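You operate a simulated robot arm through the tools that you are given. There is no shell and no other tool. Be economical: measure what you need, move in short steps, check, and stop when the job is done.

You are at the controls of a simulated two-armed robot. One attempt, no reset.

TASK
Measure softener to the pink cup's line and tip it into the SOFT well.
Fine: spill none; bottle and cup back, white cap on, soap drawer shut. Set down upright: pink bottle. Where these are worked on the way, their far stop is far enough and under half their travel is too little: soap drawer.

The check looks at the end state, three seconds after you hand in, the way a careful person would. Anything else that was tipped, shoved, dropped, spilled or broken makes it a failure. Lids that push on must go on centred and level and be pressed home; caps that screw on are set level and turned clockwise until they are tight.

THE ROBOT
Two 7-joint arms with two-finger parallel grippers on one trunk, on a base that drives. Base frame: it is fixed to the floor where the robot stands at the start and does not move with it; the origin is under the middle of the robot, x ahead of it, y to its left, z up. Units: m, degrees, N and s.
The left shoulder is at the start at [0.06, 0.143, 0.901], the right one opposite. With the tool pointing down near the work surface each hand reaches from about 0.24 to 0.72 m from the robot's upright axis, wherever it stands, measured 20 degrees to its own side. Places, roughly: SOFT well [-0.2, -0.6, 0.8]; soap drawer [-0.1, -0.7, 0.8]; washer door [0.1, -0.5, 0.5]; washer power key [0.1, -0.5, 0.7]. Payload 1.57 kg a hand.
Tool frame (each hand has its own): the origin (TCP) lies between the finger pads and is the grasp point; the fingertips stand 0.03 m ahead of it; z points along the fingers, y is the line along which they close. Largest opening 0.11 m; finger width 0.024, thickness 0.012; the body of the gripper, 0.048 by 0.112 m, starts 0.078 m behind the TCP.
Orientation is that of the tool frame in the base frame, as [roll, pitch, yaw] about the fixed x, y, z axes, in that order (R = Rz(yaw) Ry(pitch) Rx(roll)). With the fingers straight down and closing along the base's y, the tool's x points along the base's -x, its y along +y and its z along -z.

THE INTERFACE
- The arms move only by the tool drive_tool. It takes "left_moves", "right_moves" or both (then of equal length, played together; a hand with none holds still); each is one flat list of numbers, 7 for each row, row after row: the shift along the base's x, y, z in m, then the turn, a rotation vector about the base's x, y, z in degrees, then the gripper command, from -1 (fully open) to 1 (shut), values between in proportion. In form: [dx, dy, dz, rx, ry, rz, jaw, dx, dy, dz, rx, ry, rz, jaw, ...]. A call has 1 to 20 rows; each row is the pose to reach, as a shift and turn from the pose commanded when the call began. Each row takes 0.2 s and may step no farther than 0.05 m and 8.6 degrees from the row before; otherwise, or with a gripper value out of range, the whole call is refused. Where a pose cannot be reached the arm comes as near as it can. A force on the tool above 40 N (or 10 N above the force at the start of the call, whichever is more), or a blocked arm, ends the call early, and 0.2 s more pass. Each finger travels about 0.045 m/s and halts on what it meets, pressing with about 22 N; the grip force reading is that of the motor and also rises with nothing between the fingers. The clock runs only during rows and for 0.2 s after the last one: add rows that repeat a pose to give the fingers time. It gives the time, the measured TCP pose, the force on the tool (base axes), the opening and the grip force at its end, in the units of the frame above (readings bear some noise), with the torque about the TCP (base axes, N m) and any sound that the robot's microphone picked up, and new pictures: "show" is both (left out), scene, wrist or none (wrist: the cameras of the hands that moved).
- Cameras (640 x 400 px; columns grow to the right, rows downward): "scene" is now at [0.0182, -0.0289, 1.4904]; the picture's right is [-0.50, -0.87, 0.00], its down [-0.80, 0.45, -0.40] and it looks along [0.35, -0.20, -0.92] (base axes); focal length 214 px, centre (320, 200). "left" rides on the left gripper at [0.07, -0.016, -0.141] in its tool frame; the picture's right is [0.23, 0.97, 0.00], its down [-0.86, 0.20, -0.48] and it looks along [-0.47, 0.11, 0.88] (tool axes); focal length 222 px, centre (320, 200). "right" rides on the right gripper at [0.07, 0.016, -0.141] in its tool frame; the picture's right is [-0.23, 0.97, 0.00], its down [-0.85, -0.20, -0.48] and it looks along [-0.47, -0.11, 0.88] (tool axes); focal length 222 px, centre (320, 200). There is no depth. A picture from a camera that has moved, and an enlarged one, comes with that camera's place and axes in the base frame and with its lens.
- move_column(by): slides the trunk up (or, below 0, down) by that many m; the arms and the scene camera ride with it, the base frame stays. It gives what a move gives, with no picture.
- drive_base(legs): drives the robot by 1 to 6 legs, each [ahead, left, turn to the left] in m, m and degrees, along the robot's own axes; the way and the turn of a leg run together, so that a leg with both is an arc; at most 1.5 m and 180 degrees a leg. The arms and the cameras ride along, it lands a little off, and it stops where it bumps. It gives what a move gives, and a new picture of the scene camera.
- pan_tilt(pan, tilt): turns the head with the scene camera to pan (to the left, within 86 degrees either way) and tilt (down, from -29 to 69), counted from straight ahead of the robot. It gives what a move gives, and a new picture of the scene camera.
- inspect(camera, box): a new picture of the part [left, top, right, bottom] of that camera's present view, enlarged. The clock stands still meanwhile.
- hand_in(): hands the job in; it is judged then, once.

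Work in short steps. Places have to be worked out from the pictures, the camera data and where the tool is seen: move nearer, look again, correct. Check each grasp and each placing, and mend what went wrong. You have 120 turns and 260 pictures in all, those below and enlarged ones among them. Open the grippers and draw the arms clear of the work before you hand the job in, unless the task says otherwise; then end with one line.

The tools are called as a command line: name --argument value ..., lists and objects as JSON in quotes. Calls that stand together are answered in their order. drive_tool: Moves the arms, as the interface text tells. Its arguments: {"type":"object","properties":{"left_moves":{"type":"array"},"right_moves":{"type":"array"},"show":{"type":"string","enum":["both","scene","wrist","none"]}},"required":[]} The other tools are called the same way: move_column (by) slides the trunk up or down; drive_base (legs) drives the base; pan_tilt (pan, tilt) turns the head that bears the scene camera; inspect (camera, box) takes an enlarged picture of a part of a camera's view; hand_in () hands the job in.

At the start:

```text
t: 0.0
left_tcp_pos: [0.3667, 0.2794, 1.0571]
left_orientation: [180.0, 0.0, 180.0]
left_force: [0.7, -0.2, -0.6]
left_wrist_torque: [-0.02, 0.01, -0.02]
left_finger_gap: 0.1101
left_grip_force: 0.0
right_tcp_pos: [0.4466, -0.1169, 1.0571]
right_orientation: [179.9, 0.0, 179.9]
right_force: [-0.1, 0.4, 1.0]
right_wrist_torque: [0.02, -0.02, -0.02]
right_finger_gap: 0.1098
right_grip_force: 0.1
trunk travel left (down, up): [-0.5, 0.09]
robot x, y, heading: [0.0052, -0.0022, -0.1]
head pan, tilt: [-29.7, 66.4]
```

scene: 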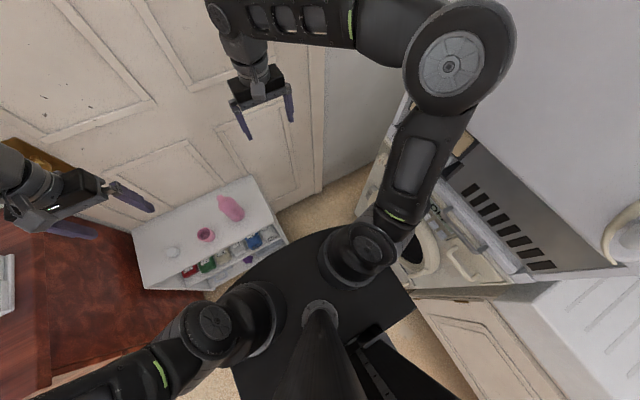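
right: 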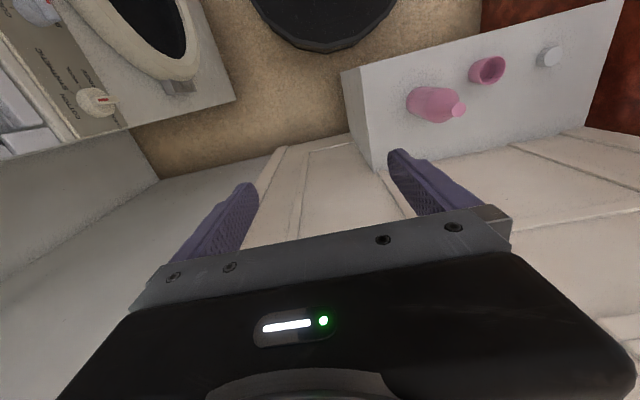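
left: 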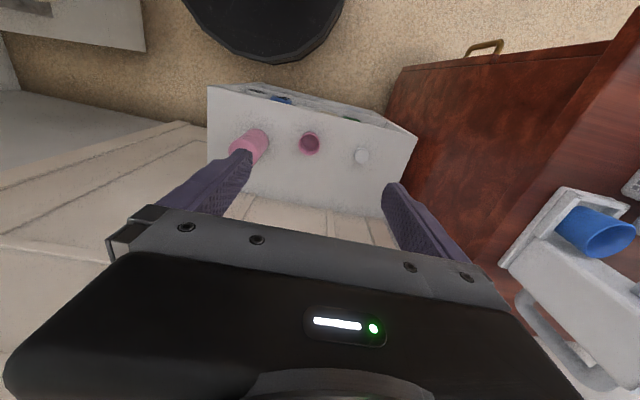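

The bottle, the pink cup and a white cap appear to stand on a small white shelf ahead. I'll enlarge these areas and the washer before moving.

inspect --camera "scene" --box '[120, 160, 300, 300]'

inspect --camera "right" --box '[340, 0, 640, 190]'

inspect --camera "left" --box '[200, 70, 430, 220]'

pan_tilt --pan -75 --tilt 45

```text
2.86 times, centred on (210, 230) of scene
camera zoom: at [0.0182, -0.0289, 1.4904], right [-0.5, -0.87, 0.0], down [-0.8, 0.45, -0.4], along [0.35, -0.2, -0.92], focal length 613 px, centre (634, 114)
```

zoom: 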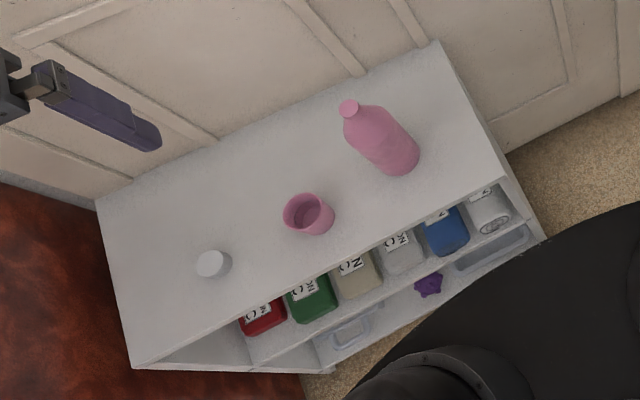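

```text
2.11 times, centred on (490, 95) of right
camera zoom: at [0.3749, -0.0998, 1.1996], right [0.23, 0.97, 0.0], down [0.85, -0.2, 0.48], along [0.47, -0.11, -0.88], focal length 468 px, centre (-38, 421)
```

zoom: 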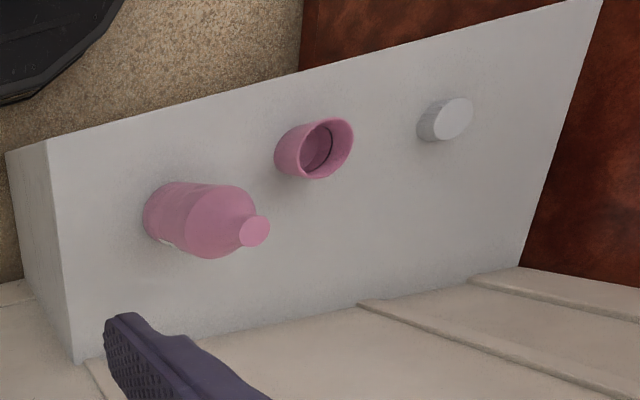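

```text
2.67 times, centred on (315, 145) of left
camera zoom: at [0.2974, 0.2641, 1.1996], right [-0.23, 0.97, 0.0], down [0.86, 0.2, 0.48], along [0.47, 0.11, -0.88], focal length 592 px, centre (333, 347)
```

zoom: 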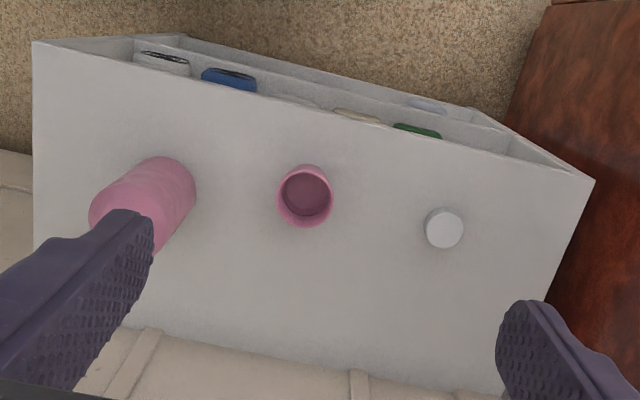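

```text
t: 1.1
left_tcp_pos: [0.3676, 0.2797, 1.0589]
left_orientation: [-180.0, 0.0, 180.0]
left_force: [0.4, 0.1, 0.6]
left_wrist_torque: [-0.05, 0.0, -0.03]
left_finger_gap: 0.1101
left_grip_force: 0.1
right_tcp_pos: [0.4461, -0.1167, 1.0576]
right_orientation: [-179.9, 0.1, 179.9]
right_force: [-0.2, -0.8, 0.5]
right_wrist_torque: [0.01, -0.02, -0.01]
right_finger_gap: 0.11
right_grip_force: 0.1
trunk travel left (down, up): [-0.5, 0.09]
robot x, y, heading: [0.0025, -0.0011, 0.1]
head pan, tilt: [-75.0, 45.0]
camera scene: at [-0.0119, -0.0782, 1.5169], right [-0.97, -0.26, 0.0], down [-0.18, 0.68, -0.71], along [0.18, -0.68, -0.71], focal length 214 px, centre (320, 200)
```

scene: 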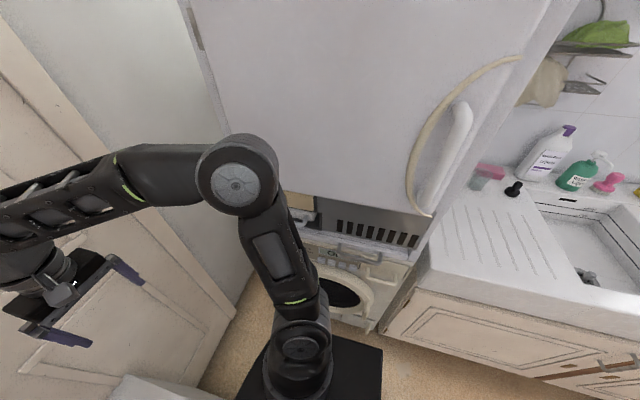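

The washer sits beneath the tall cabinet to the right, mostly hidden by my right arm. I'll enlarge it.

inspect --camera "scene" --box '[270, 180, 450, 340]'

```text
2.50 times, centred on (360, 260) of scene
camera zoom: at [-0.0119, -0.0782, 1.5169], right [-0.97, -0.26, 0.0], down [-0.18, 0.68, -0.71], along [0.18, -0.68, -0.71], focal length 536 px, centre (220, 50)
```

zoom: 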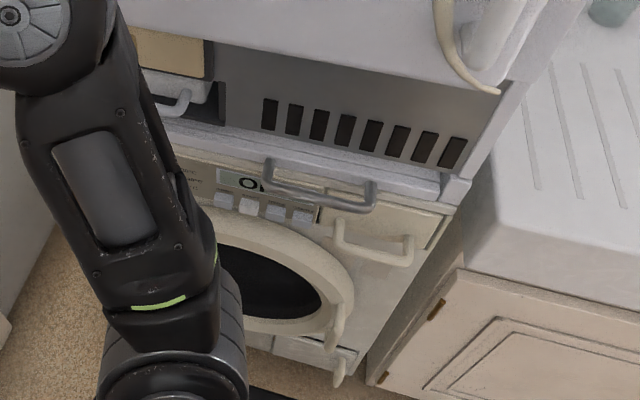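

The beige handle at the washer's upper right looks like the soap drawer, and the pink bottle already seems uncapped. I'll turn the robot toward the washer to look properly and find the drawer handle.

drive_base --legs '[[0, 0, -45], [0, 0, -45]]'

pan_tilt --pan -10 --tilt 55

```text
t: 4.3
left_tcp_pos: [0.4442, -0.1185, 1.0581]
left_orientation: [-179.9, 0.0, 127.4]
left_force: [0.0, -0.3, -0.3]
left_wrist_torque: [-0.01, -0.03, -0.01]
left_finger_gap: 0.1102
left_grip_force: 0.0
right_tcp_pos: [0.1853, -0.4092, 1.0617]
right_orientation: [179.4, 0.0, 128.7]
right_force: [-0.8, 15.7, 7.7]
right_wrist_torque: [-2.33, 0.04, -0.64]
right_finger_gap: 0.1081
right_grip_force: 0.1
trunk travel left (down, up): [-0.5, 0.09]
robot x, y, heading: [-0.0013, -0.001, -52.8]
head pan, tilt: [-75.0, 45.0]
stopped in leg 2: the force on the tool passed its limit (the readings are from after the stop); the commanded pose is now the measured one
camera scene: at [-0.0713, -0.0354, 1.517], right [-0.79, 0.61, 0.0], down [0.43, 0.56, -0.71], along [-0.43, -0.56, -0.71], focal length 214 px, centre (320, 200)
```

scene: 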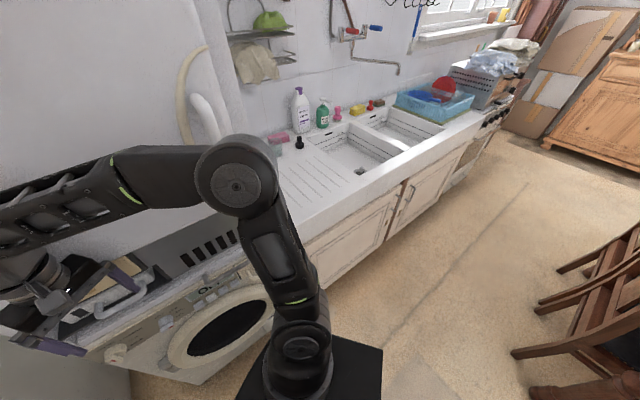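

```text
t: 5.7
left_tcp_pos: [0.4455, -0.1168, 1.0586]
left_orientation: [-179.9, 0.2, 127.3]
left_force: [0.2, -0.4, -0.3]
left_wrist_torque: [0.0, 0.01, 0.01]
left_finger_gap: 0.1101
left_grip_force: 0.1
right_tcp_pos: [0.1849, -0.41, 1.0614]
right_orientation: [179.5, 0.1, 128.6]
right_force: [1.0, 27.4, 9.3]
right_wrist_torque: [-3.68, 0.45, -0.76]
right_finger_gap: 0.1082
right_grip_force: 0.1
trunk travel left (down, up): [-0.5, 0.09]
robot x, y, heading: [0.0016, 0.0036, -53.0]
head pan, tilt: [-10.0, 55.0]
camera scene: at [0.0124, -0.0334, 1.5037], right [-0.89, -0.46, 0.0], down [-0.38, 0.73, -0.58], along [0.26, -0.51, -0.82], focal length 214 px, centre (320, 200)
```

scene: 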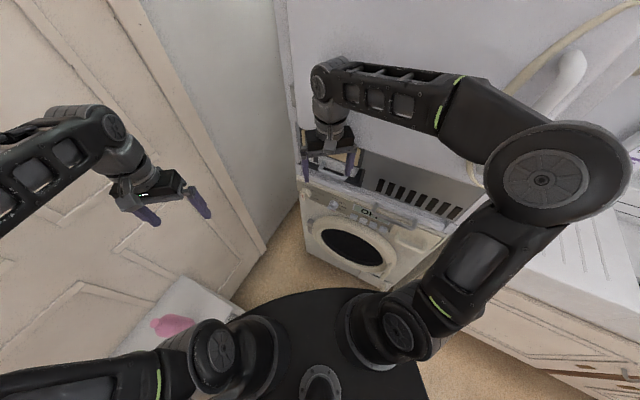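

The right gripper is pressing on the fridge front, so that lies at about y=-0.45. I'll draw the right hand straight back in +y.

drive_tool --right_moves '[0, 0.04, 0, 0, 0, 0, -1, 0, 0.08, 0, 0, 0, 0, -1, 0, 0.12, 0, 0, 0, 0, -1, 0, 0.15, 0, 0, 0, 0, -1]' --show "both"

```text
t: 6.7
left_tcp_pos: [0.4462, -0.1225, 1.0576]
left_orientation: [-180.0, 0.0, 127.3]
left_force: [0.3, -0.7, -0.2]
left_wrist_torque: [0.02, -0.01, 0.03]
left_finger_gap: 0.11
left_grip_force: 0.1
right_tcp_pos: [0.1858, -0.2621, 1.0603]
right_orientation: [179.4, -0.1, 128.7]
right_force: [-0.9, 0.3, -0.6]
right_wrist_torque: [-0.02, 0.01, -0.01]
right_finger_gap: 0.1099
right_grip_force: 0.1
trunk travel left (down, up): [-0.5, 0.09]
robot x, y, heading: [0.0003, -0.0002, -52.7]
head pan, tilt: [-10.0, 55.0]
camera scene: at [0.0124, -0.0385, 1.5035], right [-0.89, -0.46, 0.0], down [-0.38, 0.73, -0.57], along [0.26, -0.51, -0.82], focal length 214 px, centre (320, 200)
camera right: at [0.1515, -0.1987, 1.2021], right [0.9, 0.43, 0.01], down [0.37, -0.8, 0.48], along [0.21, -0.43, -0.88], focal length 222 px, centre (320, 200)
```

scene: 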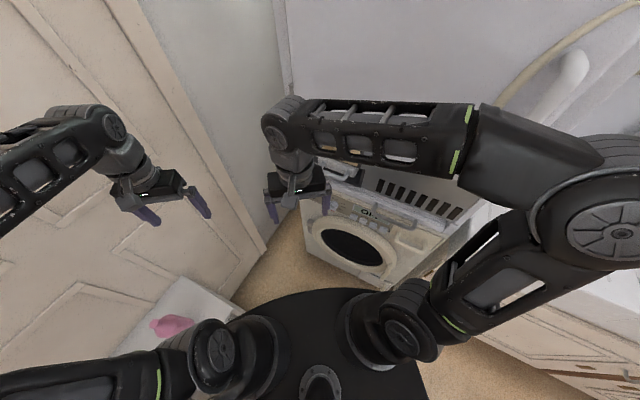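
right: 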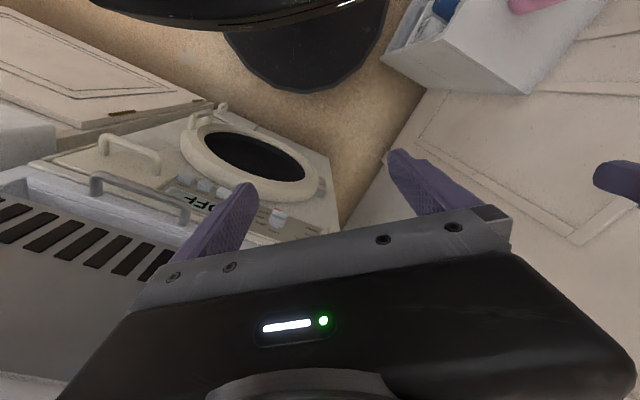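

The washer's drawer panel has a beige bracket handle, which I triangulate to about [-0.15,-0.52,0.70]. A grey bar sits above it at z≈0.87. I'll back away and turn to face -y squarely.

drive_base --legs '[[-0.12, 0, 0], [0, 0, -37], [-0.1, 0, 0]]'

pan_tilt --pan -5 --tilt 45

```text
t: 10.5
left_tcp_pos: [0.2068, -0.1694, 1.0585]
left_orientation: [-180.0, 0.0, 89.9]
left_force: [-0.6, 1.0, -0.1]
left_wrist_torque: [-0.04, -0.01, -0.02]
left_finger_gap: 0.1101
left_grip_force: 0.1
right_tcp_pos: [-0.0861, -0.1228, 1.0606]
right_orientation: [179.4, -0.1, 91.0]
right_force: [-0.2, -0.1, -0.1]
right_wrist_torque: [-0.05, 0.01, -0.02]
right_finger_gap: 0.11
right_grip_force: 0.1
trunk travel left (down, up): [-0.5, 0.09]
robot x, y, heading: [-0.0741, 0.1944, -90.2]
head pan, tilt: [-10.0, 55.0]
camera scene: at [-0.0881, 0.1581, 1.5036], right [-0.98, 0.18, 0.0], down [0.14, 0.81, -0.57], along [-0.1, -0.57, -0.82], focal length 214 px, centre (320, 200)
```

scene: 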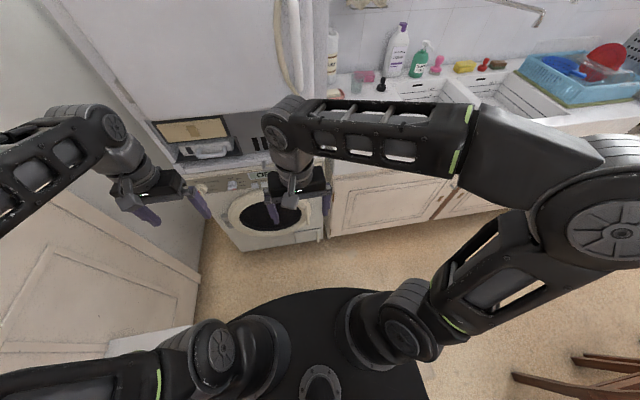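

```text
t: 11.2
left_tcp_pos: [0.2066, -0.1707, 1.058]
left_orientation: [180.0, 0.0, 89.8]
left_force: [-0.1, -0.1, 0.3]
left_wrist_torque: [-0.02, 0.0, 0.0]
left_finger_gap: 0.1101
left_grip_force: 0.1
right_tcp_pos: [-0.0878, -0.1256, 1.0604]
right_orientation: [179.4, -0.2, 91.2]
right_force: [0.5, 1.0, 0.5]
right_wrist_torque: [0.03, -0.01, 0.0]
right_finger_gap: 0.1102
right_grip_force: 0.0
trunk travel left (down, up): [-0.5, 0.09]
robot x, y, heading: [-0.0734, 0.1976, -90.1]
head pan, tilt: [-5.0, 45.0]
camera scene: at [-0.0827, 0.1462, 1.5169], right [-1.0, 0.09, 0.0], down [0.06, 0.7, -0.71], along [-0.06, -0.7, -0.71], focal length 214 px, centre (320, 200)
```

scene: 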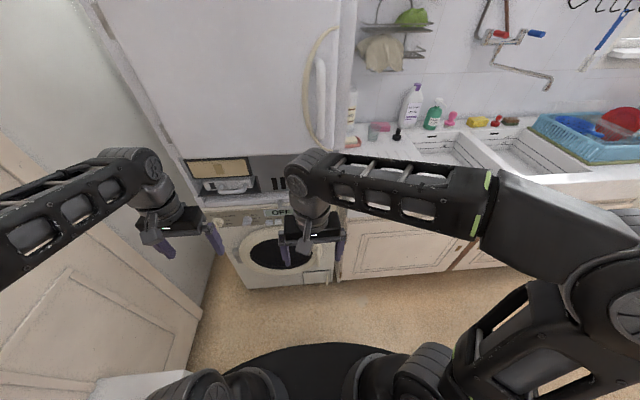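

I'll tip the right hand toward the washer and lower it, so its wrist camera sees the drawer front.

drive_tool --right_moves '[0, 0, -0.02, -8.5, 0, 0, -1, 0, 0, -0.04, -17, 0, 0, -1, 0, 0, -0.06, -25.5, 0, 0, -1, 0, 0, -0.08, -34, 0, 0, -1, 0, 0, -0.1, -42.5, 0, 0, -1, 0, 0, -0.12, -51, 0, 0, -1, 0, 0, -0.14, -59, 0, 0, -1]' --show "both"

```text
t: 12.8
left_tcp_pos: [0.2072, -0.171, 1.0577]
left_orientation: [-179.9, -0.1, 90.0]
left_force: [-0.5, -1.0, 0.1]
left_wrist_torque: [-0.02, 0.02, -0.03]
left_finger_gap: 0.11
left_grip_force: 0.0
right_tcp_pos: [-0.0219, -0.1427, 0.9168]
right_orientation: [-178.5, 59.0, 92.4]
right_force: [0.2, -0.5, -0.2]
right_wrist_torque: [0.0, -0.02, 0.0]
right_finger_gap: 0.11
right_grip_force: 0.1
right hand out of reach, approached as far as the arm can: row 5, 6, 7
trunk travel left (down, up): [-0.5, 0.09]
robot x, y, heading: [-0.0767, 0.1947, -90.1]
head pan, tilt: [-5.0, 45.0]
camera scene: at [-0.0812, 0.1456, 1.517], right [-1.0, 0.09, 0.0], down [0.06, 0.7, -0.71], along [-0.06, -0.7, -0.71], focal length 214 px, centre (320, 200)
camera right: at [-0.0116, 0.0151, 0.9298], right [0.98, -0.1, 0.18], down [-0.19, -0.03, 0.98], along [-0.09, -0.99, -0.05], focal length 222 px, centre (320, 200)
```

scene: 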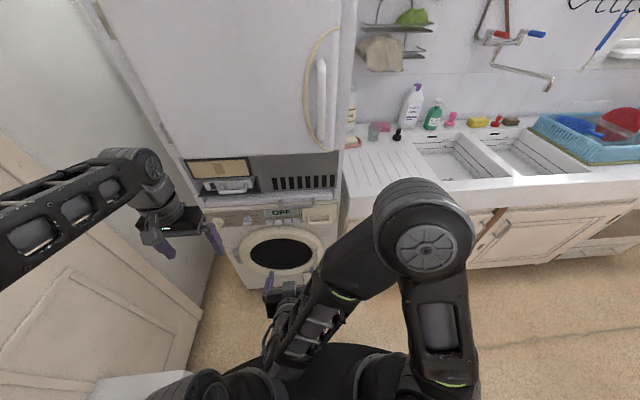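
right: 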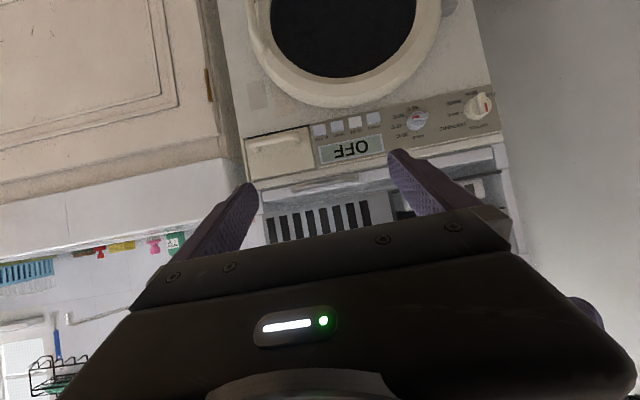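

Both views are now clear. I'll enlarge the drawer panel in each.

inspect --camera "right" --box '[230, 90, 390, 200]'

inspect --camera "scene" --box '[180, 140, 350, 260]'

```text
3.64 times, centred on (310, 145) of right
camera zoom: at [-0.0116, 0.0151, 0.9298], right [0.98, -0.1, 0.18], down [-0.19, -0.03, 0.98], along [-0.09, -0.99, -0.05], focal length 808 px, centre (356, 400)
```

zoom: 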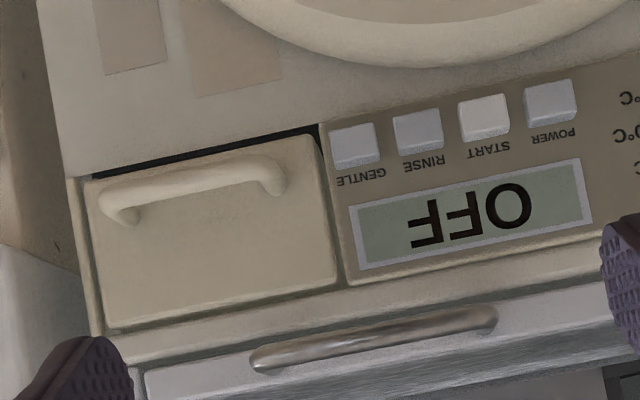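

```text
3.33 times, centred on (265, 200) of scene
camera zoom: at [-0.0812, 0.1456, 1.517], right [-1.0, 0.09, 0.0], down [0.06, 0.7, -0.71], along [-0.06, -0.7, -0.71], focal length 715 px, centre (503, 200)
```

zoom: 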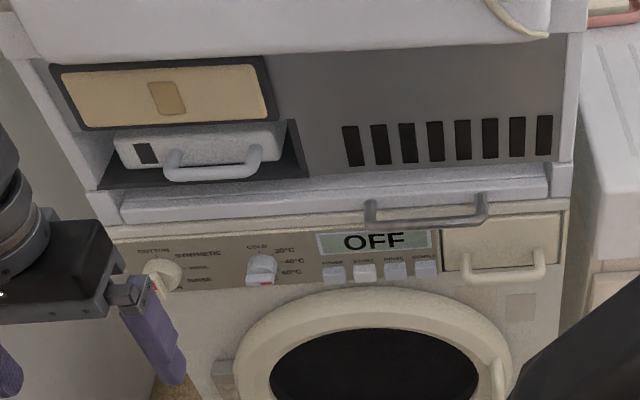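

From two views the drawer's handle bar is centred near [-0.133,-0.468,0.758], running along x, with the panel at about y≈-0.50. I'll bring the right hand level in front of it, still standing off.

drive_tool --right_moves '[-0.02, -0.03, -0.02, -6, 0, 0, -1, -0.04, -0.06, -0.05, -12, 0, 0, -1, -0.06, -0.09, -0.08, -18, 0, 0, -1, -0.08, -0.12, -0.11, -24, 0, 0, -1, -0.11, -0.16, -0.14, -31, 0, 0, -1, -0.111, -0.19, -0.16, -31, 0, 0, -1]' --show "both"

```text
refused: row 5 steps farther than a row can; nothing moved
```

The fifth row stepped too far, so I'll use smaller steps.

drive_tool --right_moves '[-0.02, -0.025, -0.02, -6, 0, 0, -1, -0.04, -0.05, -0.045, -12, 0, 0, -1, -0.06, -0.075, -0.07, -18, 0, 0, -1, -0.08, -0.1, -0.1, -24, 0, 0, -1, -0.1, -0.13, -0.13, -31, 0, 0, -1, -0.111, -0.16, -0.15, -31, 0, 0, -1, -0.111, -0.18, -0.16, -31, 0, 0, -1]' --show "both"

```text
t: 14.4
left_tcp_pos: [0.2066, -0.1716, 1.0587]
left_orientation: [-179.9, 0.0, 90.0]
left_force: [0.2, -0.1, 0.4]
left_wrist_torque: [-0.03, 0.01, 0.02]
left_finger_gap: 0.11
left_grip_force: 0.0
right_tcp_pos: [-0.0711, -0.4308, 0.7988]
right_orientation: [-137.7, 86.5, 132.1]
right_force: [-0.2, -0.3, 0.3]
right_wrist_torque: [0.05, -0.01, -0.02]
right_finger_gap: 0.11
right_grip_force: 0.1
right hand out of reach, approached as far as the arm can: row 1, 2, 3, 4, 5, 6, 7
trunk travel left (down, up): [-0.5, 0.09]
robot x, y, heading: [-0.074, 0.197, -90.2]
head pan, tilt: [-5.0, 45.0]
camera scene: at [-0.0823, 0.1458, 1.517], right [-1.0, 0.09, 0.0], down [0.06, 0.7, -0.71], along [-0.06, -0.7, -0.71], focal length 214 px, centre (320, 200)
camera right: at [-0.0595, -0.2867, 0.736], right [0.98, -0.01, 0.19], down [-0.16, 0.44, 0.88], along [-0.09, -0.9, 0.43], focal length 222 px, centre (320, 200)
```

scene: 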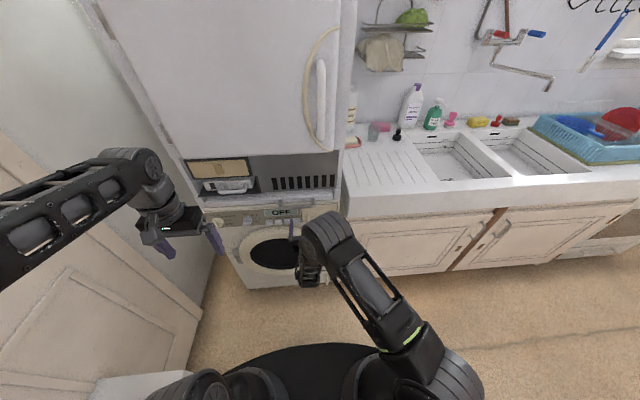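
right: 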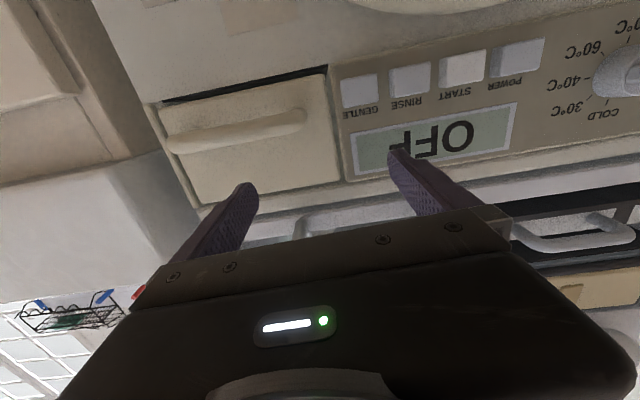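

The hand sits at [-0.07,-0.43,0.80], but its roll and pitch have drifted because of arm limits. I'll back off slightly and roll it about y so the fingers close vertically.

drive_tool --right_moves '[-0.01, 0.03, -0.005, 0, -8, 0, -1, -0.02, 0.05, -0.01, 0, -16, 0, -1, -0.03, 0.05, -0.015, 0, -24, 0, -1, -0.04, 0.05, -0.02, 0, -32, 0, -1, -0.05, 0.05, -0.025, 0, -40, 0, -1, -0.06, 0.05, -0.03, 0, -48, 0, -1, -0.06, 0.05, -0.04, 0, -56, 0, -1, -0.06, 0.05, -0.04, 0, -64, 0, -1, -0.06, 0.05, -0.04, 0, -72, 0, -1, -0.06, 0.05, -0.04, 0, -80, 0, -1]' --show "both"

```text
t: 15.4
left_tcp_pos: [0.2054, -0.1719, 1.0586]
left_orientation: [-180.0, 0.0, 89.9]
left_force: [0.1, 0.0, 0.2]
left_wrist_torque: [-0.04, 0.0, -0.01]
left_finger_gap: 0.1101
left_grip_force: 0.0
right_tcp_pos: [-0.0612, -0.4647, 0.8206]
right_orientation: [107.0, 64.1, 14.8]
right_force: [-1.1, -1.5, -13.5]
right_wrist_torque: [0.03, 0.79, -0.07]
right_finger_gap: 0.1046
right_grip_force: 0.0
right hand out of reach, approached as far as the arm can: row 1, 2, 3, 4
trunk travel left (down, up): [-0.5, 0.09]
robot x, y, heading: [-0.0746, 0.1985, -90.1]
head pan, tilt: [-5.0, 45.0]
stopped in row 4 (right hand): the force on the tool passed its limit (the readings are from after the stop); the commanded pose is now the measured one
camera scene: at [-0.0833, 0.1453, 1.5168], right [-1.0, 0.09, 0.0], down [0.06, 0.7, -0.71], along [-0.06, -0.7, -0.71], focal length 214 px, centre (320, 200)
camera right: at [-0.0177, -0.3162, 0.7834], right [0.79, -0.09, 0.61], down [-0.54, 0.39, 0.75], along [-0.3, -0.92, 0.26], focal length 222 px, centre (320, 200)
```

scene: 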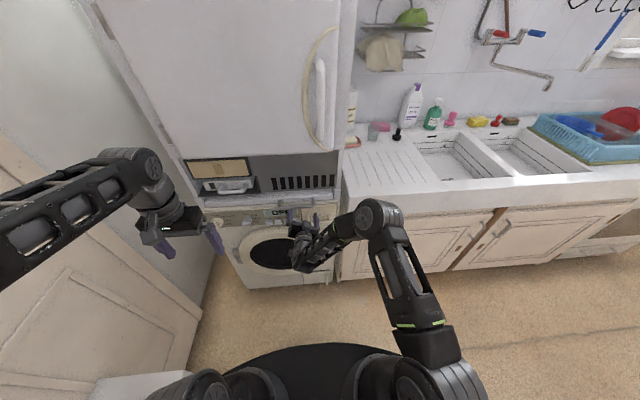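
right: 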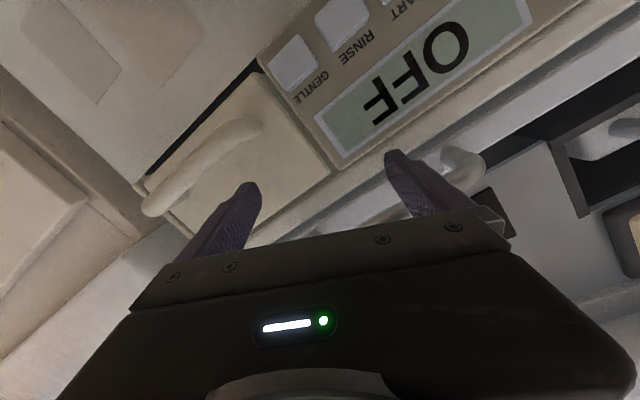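

A finger touched the grey bar. I'll back straight off in +y, keeping orientation, then check.

drive_tool --right_moves '[0, 0.03, 0, 0, 0, 0, -1, -0.005, 0.06, -0.01, 0, 0, 0, -1, -0.02, 0.09, -0.02, 0, 0, 0, -1, -0.03, 0.12, -0.03, 0, 0, 0, -1]' --show "none"

```text
t: 16.4
left_tcp_pos: [0.2074, -0.1715, 1.0576]
left_orientation: [179.9, -0.1, 89.9]
left_force: [0.4, -0.6, -0.9]
left_wrist_torque: [0.02, -0.02, 0.03]
left_finger_gap: 0.11
left_grip_force: 0.0
right_tcp_pos: [-0.0576, -0.454, 0.826]
right_orientation: [108.0, 64.1, 16.2]
right_force: [3.8, 3.2, -32.0]
right_wrist_torque: [0.08, 1.81, 0.18]
right_finger_gap: 0.1012
right_grip_force: 0.0
right hand out of reach, approached as far as the arm can: row 1, 2, 3, 4
trunk travel left (down, up): [-0.5, 0.09]
robot x, y, heading: [-0.0695, 0.1984, -90.3]
head pan, tilt: [-5.0, 45.0]
```

The hand is still pressing up on the grey bar and the arm is limit-bound. I'll lower it slightly first.

drive_tool --right_moves '[0, 0, -0.015, 0, 0, 0, -1, 0, 0, -0.03, 0, 0, 0, -1, 0, 0, -0.045, 0, 5, 0, -1]' --show "wrist"

```text
t: 17.2
left_tcp_pos: [0.2062, -0.1693, 1.0584]
left_orientation: [179.9, 0.2, 89.8]
left_force: [0.2, 0.1, -0.2]
left_wrist_torque: [0.0, 0.05, -0.03]
left_finger_gap: 0.1101
left_grip_force: 0.0
right_tcp_pos: [-0.0589, -0.4601, 0.7942]
right_orientation: [107.6, 69.2, 15.4]
right_force: [-0.7, 0.1, 16.9]
right_wrist_torque: [-0.17, 0.93, 0.05]
right_finger_gap: 0.1058
right_grip_force: 0.0
right hand out of reach, approached as far as the arm can: row 1, 2
trunk travel left (down, up): [-0.5, 0.09]
robot x, y, heading: [-0.0695, 0.1963, -90.2]
head pan, tilt: [-5.0, 45.0]
camera right: at [-0.018, -0.3132, 0.749], right [0.84, -0.08, 0.54], down [-0.47, 0.41, 0.78], along [-0.28, -0.91, 0.3], focal length 222 px, centre (320, 200)
```

right: 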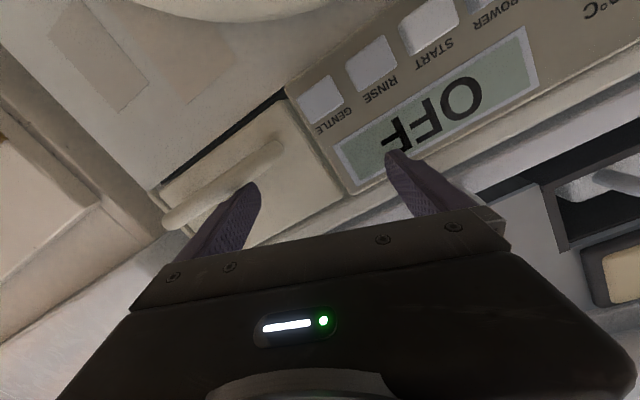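

Now the lower finger rests on top of the drawer handle. I'll lift it 1 cm and back the base away to free the arm.

drive_tool --right_moves '[0, 0, 0.01, 0, 0, 0, -1]' --show "none"

drive_base --legs '[[-0.15, 0, 0]]'

```text
t: 17.6
left_tcp_pos: [0.2061, -0.1701, 1.0578]
left_orientation: [-179.8, 0.0, 89.9]
left_force: [0.1, 0.1, 0.7]
left_wrist_torque: [0.0, -0.05, -0.01]
left_finger_gap: 0.1099
left_grip_force: 0.1
right_tcp_pos: [-0.0593, -0.4559, 0.7951]
right_orientation: [110.3, 68.8, 17.9]
right_force: [-0.1, -1.2, 0.8]
right_wrist_torque: [-0.02, -0.03, -0.02]
right_finger_gap: 0.1098
right_grip_force: 0.1
trunk travel left (down, up): [-0.5, 0.09]
robot x, y, heading: [-0.0727, 0.1966, -90.1]
head pan, tilt: [-5.0, 45.0]
```

```text
t: 18.9
left_tcp_pos: [0.2056, -0.0207, 1.0584]
left_orientation: [179.9, 0.2, 89.9]
left_force: [-0.4, 0.3, -0.3]
left_wrist_torque: [-0.05, 0.02, -0.01]
left_finger_gap: 0.11
left_grip_force: 0.1
right_tcp_pos: [-0.0596, -0.3079, 0.7966]
right_orientation: [109.4, 69.0, 17.1]
right_force: [0.0, 0.8, -0.6]
right_wrist_torque: [0.05, -0.01, -0.01]
right_finger_gap: 0.1098
right_grip_force: 0.1
trunk travel left (down, up): [-0.5, 0.09]
robot x, y, heading: [-0.0727, 0.3476, -90.1]
head pan, tilt: [-5.0, 45.0]
camera scene: at [-0.0824, 0.2977, 1.517], right [-1.0, 0.09, 0.0], down [0.06, 0.7, -0.71], along [-0.06, -0.7, -0.71], focal length 214 px, centre (320, 200)
```

scene: 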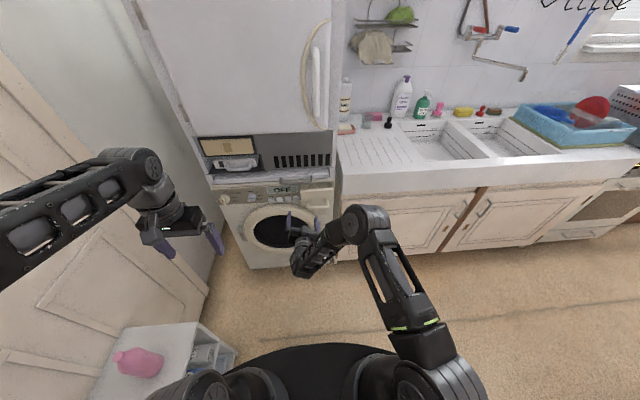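

The hand is free now. I'll roll the right hand about y by a further -70° here in open space.

drive_tool --right_moves '[-0.01, 0.01, 0, 0, -8, 0, -1, -0.02, 0.02, 0, 0, -16, 0, -1, -0.03, 0.03, 0, 0, -24, 0, -1, -0.04, 0.04, 0, 0, -32, 0, -1, -0.05, 0.05, 0, 0, -40, 0, -1, -0.06, 0.06, 0, 0, -48, 0, -1, -0.07, 0.07, 0, 0, -56, 0, -1, -0.07, 0.08, 0, 0, -64, 0, -1, -0.07, 0.08, 0, 0, -70, 0, -1]' --show "both"

```text
t: 20.9
left_tcp_pos: [0.2059, -0.0208, 1.0578]
left_orientation: [-180.0, 0.0, 89.9]
left_force: [0.0, -0.6, 0.0]
left_wrist_torque: [0.01, -0.01, -0.02]
left_finger_gap: 0.11
left_grip_force: 0.1
right_tcp_pos: [-0.1519, -0.2737, 1.0113]
right_orientation: [102.8, 0.8, 7.6]
right_force: [-0.1, 0.1, 0.8]
right_wrist_torque: [0.01, 0.0, 0.0]
right_finger_gap: 0.1101
right_grip_force: 0.0
right hand out of reach, approached as far as the arm can: row 1, 2, 3, 4, 5, 6, 7, 8, 9
trunk travel left (down, up): [-0.5, 0.09]
robot x, y, heading: [-0.0708, 0.3491, -89.8]
head pan, tilt: [-5.0, 45.0]
camera scene: at [-0.083, 0.2959, 1.517], right [-1.0, 0.09, 0.0], down [0.06, 0.7, -0.71], along [-0.06, -0.7, -0.71], focal length 214 px, centre (320, 200)
camera right: at [-0.1027, -0.1304, 1.0587], right [-0.18, -0.24, 0.95], down [-0.92, 0.39, -0.08], along [-0.36, -0.89, -0.29], focal length 222 px, centre (320, 200)
```

scene: 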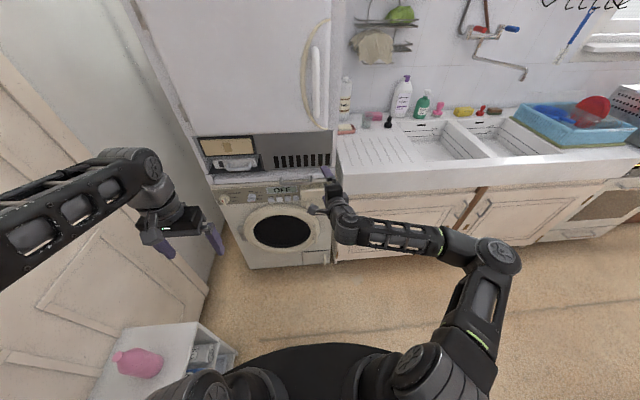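
right: 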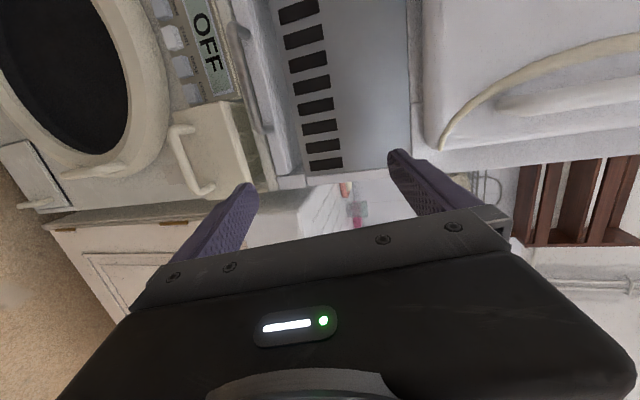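

The hand is now rolled as wanted: fingers close vertically, pointing -y. I'll lower the trunk 0.15 m to drop the shoulders to the handle's level, then square up the hand.

move_column --by -0.15

drive_tool --right_moves '[0, 0, -0.02, 3, 0, -4, -1, 0, 0, -0.04, 3, 0, -7.6, -1, 0.01, 0, -0.06, 3, 0, -7.6, -1, 0.015, 0, -0.08, 3, 0, -7.6, -1, 0.019, 0, -0.1, 3, 0, -7.6, -1]' --show "both"

```text
t: 22.7
left_tcp_pos: [0.2063, -0.0203, 0.9077]
left_orientation: [-180.0, 0.0, 89.8]
left_force: [-0.4, -0.3, -0.7]
left_wrist_torque: [0.01, 0.02, -0.03]
left_finger_gap: 0.1101
left_grip_force: 0.1
right_tcp_pos: [-0.1514, -0.2732, 0.8621]
right_orientation: [102.7, 0.9, 7.6]
right_force: [0.7, -0.2, 1.1]
right_wrist_torque: [-0.04, 0.01, -0.02]
right_finger_gap: 0.1104
right_grip_force: 0.1
trunk travel left (down, up): [-0.35, 0.24]
robot x, y, heading: [-0.0714, 0.3475, -90.0]
head pan, tilt: [-5.0, 45.0]
```

```text
t: 23.9
left_tcp_pos: [0.207, -0.0209, 0.9084]
left_orientation: [180.0, -0.1, 90.0]
left_force: [-0.3, -0.2, -0.3]
left_wrist_torque: [-0.02, 0.0, 0.0]
left_finger_gap: 0.11
left_grip_force: 0.0
right_tcp_pos: [-0.1405, -0.2812, 0.8188]
right_orientation: [108.4, 1.1, 0.5]
right_force: [-0.5, 0.0, 0.7]
right_wrist_torque: [-0.02, 0.0, 0.0]
right_finger_gap: 0.1103
right_grip_force: 0.0
right hand out of reach, approached as far as the arm can: row 2, 3, 4, 5
trunk travel left (down, up): [-0.35, 0.24]
robot x, y, heading: [-0.072, 0.3506, -90.4]
head pan, tilt: [-5.0, 45.0]
camera scene: at [-0.0823, 0.2961, 1.3669], right [-1.0, 0.09, 0.0], down [0.06, 0.7, -0.71], along [-0.06, -0.7, -0.71], focal length 214 px, centre (320, 200)
camera right: at [-0.072, -0.1524, 0.8777], right [-0.2, -0.31, 0.93], down [-0.86, 0.51, -0.02], along [-0.47, -0.8, -0.37], focal length 222 px, centre (320, 200)
```

scene: 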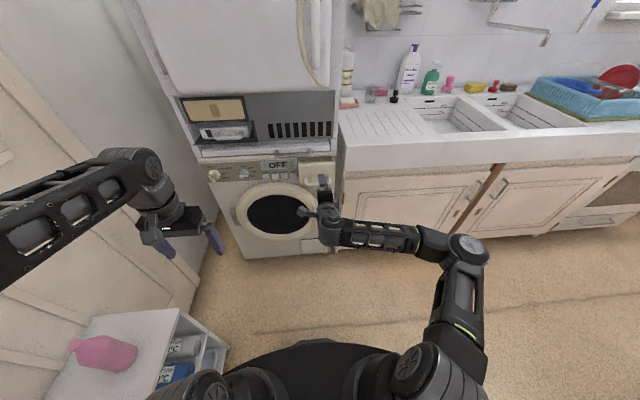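
right: 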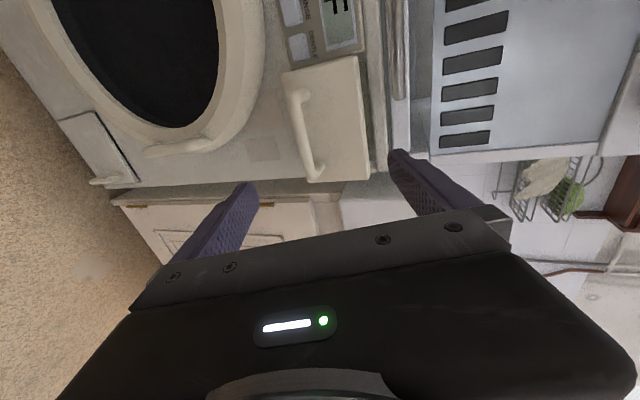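

The hand is at [-0.14,-0.28,0.82], pointing 18° below horizontal, which is fine for the bar. I'll enlarge the wrist view to refine the handle's place.

inspect --camera "right" --box '[220, 40, 420, 200]'

inspect --camera "scene" --box '[240, 130, 360, 220]'

```text
2.50 times, centred on (320, 120) of right
camera zoom: at [-0.072, -0.1524, 0.8777], right [-0.2, -0.31, 0.93], down [-0.86, 0.51, -0.02], along [-0.47, -0.8, -0.37], focal length 555 px, centre (320, 400)
```

zoom: 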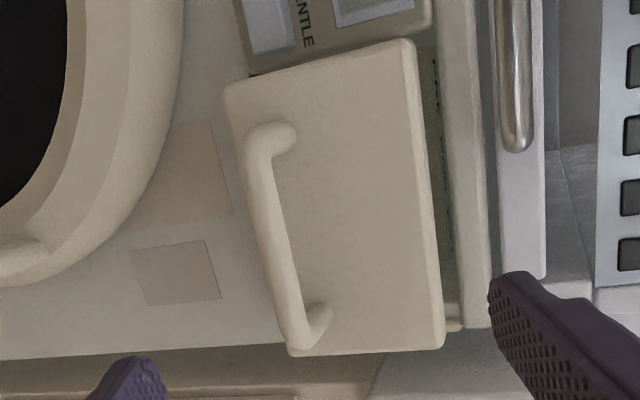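

```text
4.44 times, centred on (300, 175) of scene
camera zoom: at [-0.0823, 0.2961, 1.3669], right [-1.0, 0.09, 0.0], down [0.06, 0.7, -0.71], along [-0.06, -0.7, -0.71], focal length 953 px, centre (409, 311)
```

zoom: 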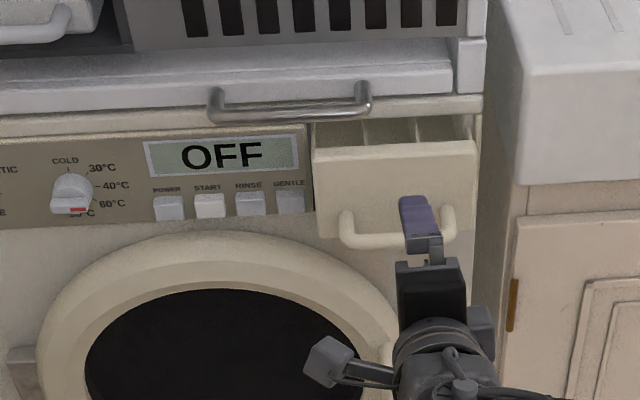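

The drawer is already about 6 cm out from my earlier contact. The handle is now at [-0.132,-0.404,0.758]. I'll lower the trunk 5.5 cm and drive ahead 11 cm to bring the jaws around the bar.

move_column --by -0.057

drive_base --legs '[[0.112, 0, 0]]'

inspect --camera "right" --box '[160, 0, 480, 200]'

```text
t: 24.9
left_tcp_pos: [0.206, -0.0202, 0.8518]
left_orientation: [180.0, 0.1, 89.8]
left_force: [0.3, -0.6, 0.3]
left_wrist_torque: [-0.01, 0.01, 0.02]
left_finger_gap: 0.1098
left_grip_force: 0.1
right_tcp_pos: [-0.1407, -0.2821, 0.7611]
right_orientation: [108.3, 1.2, 0.5]
right_force: [-1.4, 0.0, 0.9]
right_wrist_torque: [-0.01, 0.03, 0.02]
right_finger_gap: 0.1101
right_grip_force: 0.0
trunk travel left (down, up): [-0.293, 0.297]
robot x, y, heading: [-0.0728, 0.3454, -90.1]
head pan, tilt: [-5.0, 45.0]
```

```text
t: 26.1
left_tcp_pos: [0.2051, -0.1329, 0.8507]
left_orientation: [180.0, 0.0, 89.9]
left_force: [0.0, 0.5, 0.7]
left_wrist_torque: [0.02, 0.01, 0.05]
left_finger_gap: 0.1101
left_grip_force: 0.0
right_tcp_pos: [-0.1396, -0.3945, 0.7607]
right_orientation: [108.4, 1.3, 0.5]
right_force: [0.0, 0.5, -0.1]
right_wrist_torque: [-0.02, 0.01, 0.03]
right_finger_gap: 0.11
right_grip_force: 0.0
trunk travel left (down, up): [-0.293, 0.297]
robot x, y, heading: [-0.0709, 0.2367, -90.1]
head pan, tilt: [-5.0, 45.0]
camera scene: at [-0.0827, 0.1846, 1.3099], right [-1.0, 0.09, 0.0], down [0.06, 0.7, -0.71], along [-0.06, -0.7, -0.71], focal length 214 px, centre (320, 200)
```

scene: 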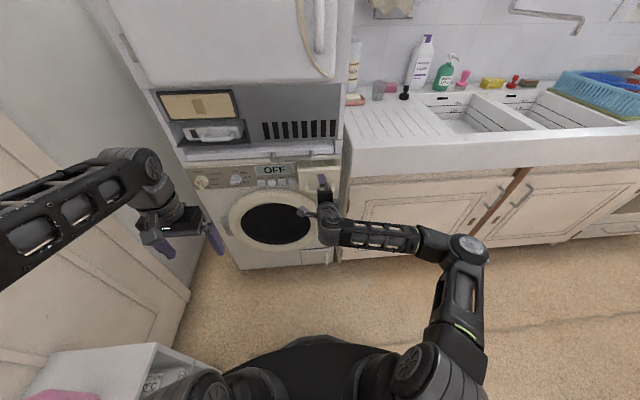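

```text
2.00 times, centred on (320, 100) of right
camera zoom: at [-0.0725, -0.2638, 0.8207], right [-0.2, -0.31, 0.93], down [-0.86, 0.51, -0.02], along [-0.47, -0.8, -0.37], focal length 444 px, centre (320, 400)
```

zoom: 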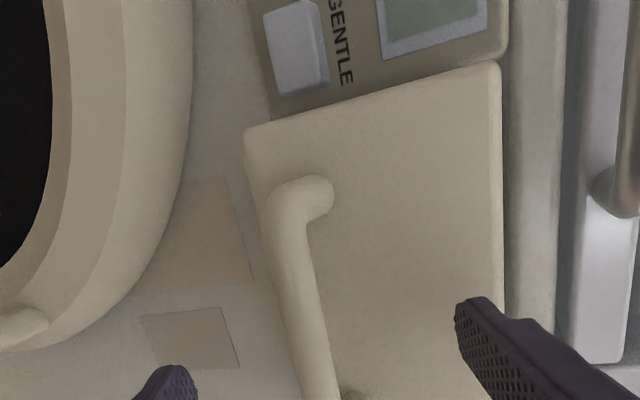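

The bar lies between the open fingers. I'll close the right gripper on it.

drive_tool --right_moves '[0, 0, 0, 0, 0, 0, 1, 0, 0, 0, 0, 0, 0, 1, 0, 0, 0, 0, 0, 0, 1, 0, 0, 0, 0, 0, 0, 1, 0, 0, 0, 0, 0, 0, 1, 0, 0, 0, 0, 0, 0, 1]' --show "wrist"

```text
t: 27.5
left_tcp_pos: [0.2063, -0.1326, 0.8502]
left_orientation: [179.9, 0.0, 89.9]
left_force: [-0.6, 0.4, 0.0]
left_wrist_torque: [0.01, 0.0, 0.0]
left_finger_gap: 0.1101
left_grip_force: 0.3
right_tcp_pos: [-0.1418, -0.3943, 0.7589]
right_orientation: [108.6, 1.2, 0.6]
right_force: [0.8, 1.1, -10.9]
right_wrist_torque: [0.24, -0.36, -0.16]
right_finger_gap: 0.0164
right_grip_force: 17.8
trunk travel left (down, up): [-0.293, 0.297]
robot x, y, heading: [-0.0719, 0.2329, -90.0]
head pan, tilt: [-5.0, 45.0]
camera right: at [-0.0726, -0.264, 0.8191], right [-0.21, -0.31, 0.93], down [-0.86, 0.51, -0.02], along [-0.47, -0.8, -0.37], focal length 222 px, centre (320, 200)
```

right: 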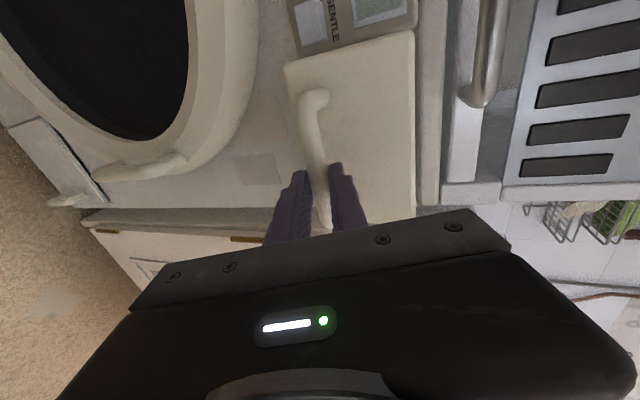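

The bar is gripped, at a 16 mm gap. I'll pull the drawer straight out by backing the base; the force limit will stop me at its end stop.

drive_base --legs '[[-0.2, 0, 0]]'

inspect --camera "right" --box '[160, 0, 480, 200]'

```text
t: 28.8
left_tcp_pos: [0.2056, -0.0015, 0.8512]
left_orientation: [-179.9, 0.0, 89.9]
left_force: [0.2, -0.3, 0.3]
left_wrist_torque: [0.04, 0.0, 0.02]
left_finger_gap: 0.11
left_grip_force: 0.0
right_tcp_pos: [-0.1421, -0.2644, 0.763]
right_orientation: [108.1, 1.2, 0.4]
right_force: [0.2, 0.2, 0.7]
right_wrist_torque: [0.0, -0.02, -0.02]
right_finger_gap: 0.0
right_grip_force: 21.5
trunk travel left (down, up): [-0.293, 0.297]
robot x, y, heading: [-0.0723, 0.3662, -90.4]
head pan, tilt: [-5.0, 45.0]
stopped in leg 1: the force on the tool passed its limit (the readings are from after the stop); the commanded pose is now the measured one
camera scene: at [-0.0823, 0.3165, 1.31], right [-1.0, 0.09, 0.0], down [0.06, 0.7, -0.71], along [-0.06, -0.7, -0.71], focal length 214 px, centre (320, 200)
```

scene: 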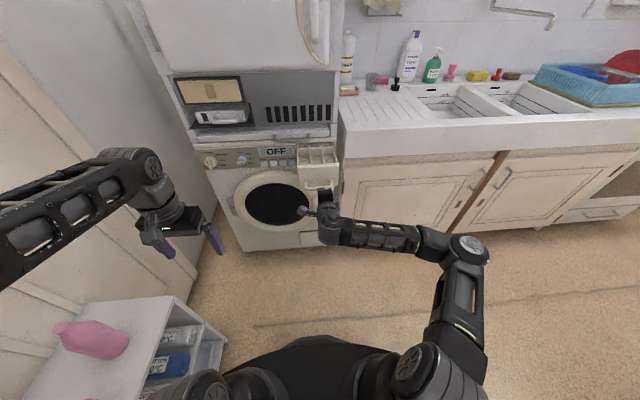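

```text
2.00 times, centred on (320, 100) of right
camera zoom: at [-0.0735, -0.1343, 0.8208], right [-0.21, -0.3, 0.93], down [-0.86, 0.51, -0.02], along [-0.47, -0.8, -0.37], focal length 444 px, centre (320, 400)
```

zoom: 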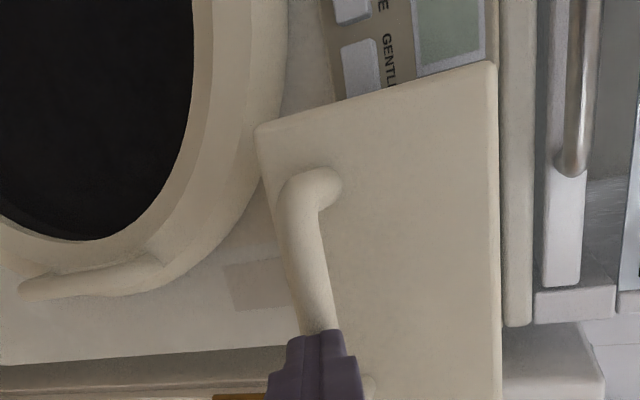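

It appears to have reached its stop and slipped out of my fingers. I'll look at the drawer from the scene camera.

inspect --camera "scene" --box '[250, 120, 370, 220]'

```text
4.00 times, centred on (310, 170) of scene
camera zoom: at [-0.0823, 0.3165, 1.31], right [-1.0, 0.09, 0.0], down [0.06, 0.7, -0.71], along [-0.06, -0.7, -0.71], focal length 858 px, centre (360, 320)
```

zoom: 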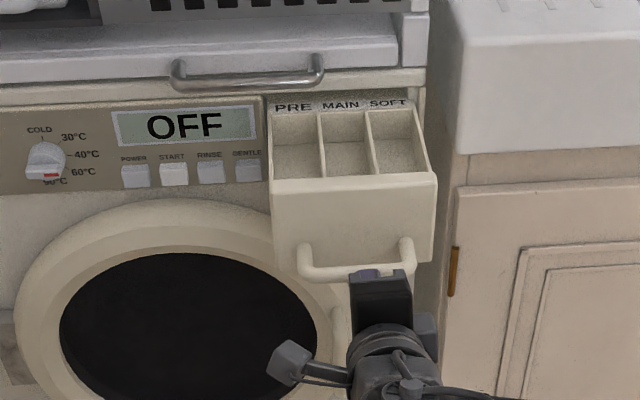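

The drawer is at its stop: PRE, MAIN and SOFT are all visible. The SOFT well is about x≈-0.19, y -0.49..-0.36, rim z≈0.81. I'll raise the left hand, back off, shift right and turn toward the shelf.

drive_tool --left_moves '[0, 0.02, 0.05, 0, 0, 0, -1, 0, 0.04, 0.09, 0, 0, 0, -1, 0, 0.06, 0.13, 0, 0, 0, -1, 0, 0.08, 0.17, 0, 0, 0, -1]' --show "none"

drive_base --legs '[[-0.04, 0, 0], [0, -0.25, 0], [0, 0, 45], [0, 0, 45]]'

```text
refused: row 1 steps farther than a row can; nothing moved
```

```text
t: 34.4
left_tcp_pos: [0.12, 0.5249, 0.8537]
left_orientation: [-179.3, 0.6, 157.9]
left_force: [-14.0, -24.2, 0.3]
left_wrist_torque: [1.65, -0.99, -0.02]
left_finger_gap: 0.0857
left_grip_force: 0.0
right_tcp_pos: [0.2499, 0.1207, 0.7639]
right_orientation: [108.1, 1.1, 70.1]
right_force: [0.3, -0.1, 0.0]
right_wrist_torque: [0.03, -0.01, 0.02]
right_finger_gap: 0.0
right_grip_force: 21.3
trunk travel left (down, up): [-0.293, 0.297]
robot x, y, heading: [-0.3185, 0.4066, -20.6]
head pan, tilt: [-5.0, 45.0]
stopped in leg 4: the force on the tool passed its limit (the readings are from after the stop); the commanded pose is now the measured one
camera scene: at [-0.2775, 0.3806, 1.31], right [-0.43, -0.9, 0.0], down [-0.64, 0.31, -0.71], along [0.64, -0.3, -0.71], focal length 214 px, centre (320, 200)
```

scene: 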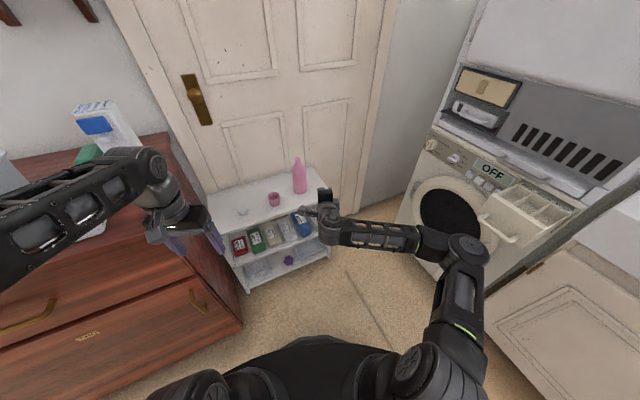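

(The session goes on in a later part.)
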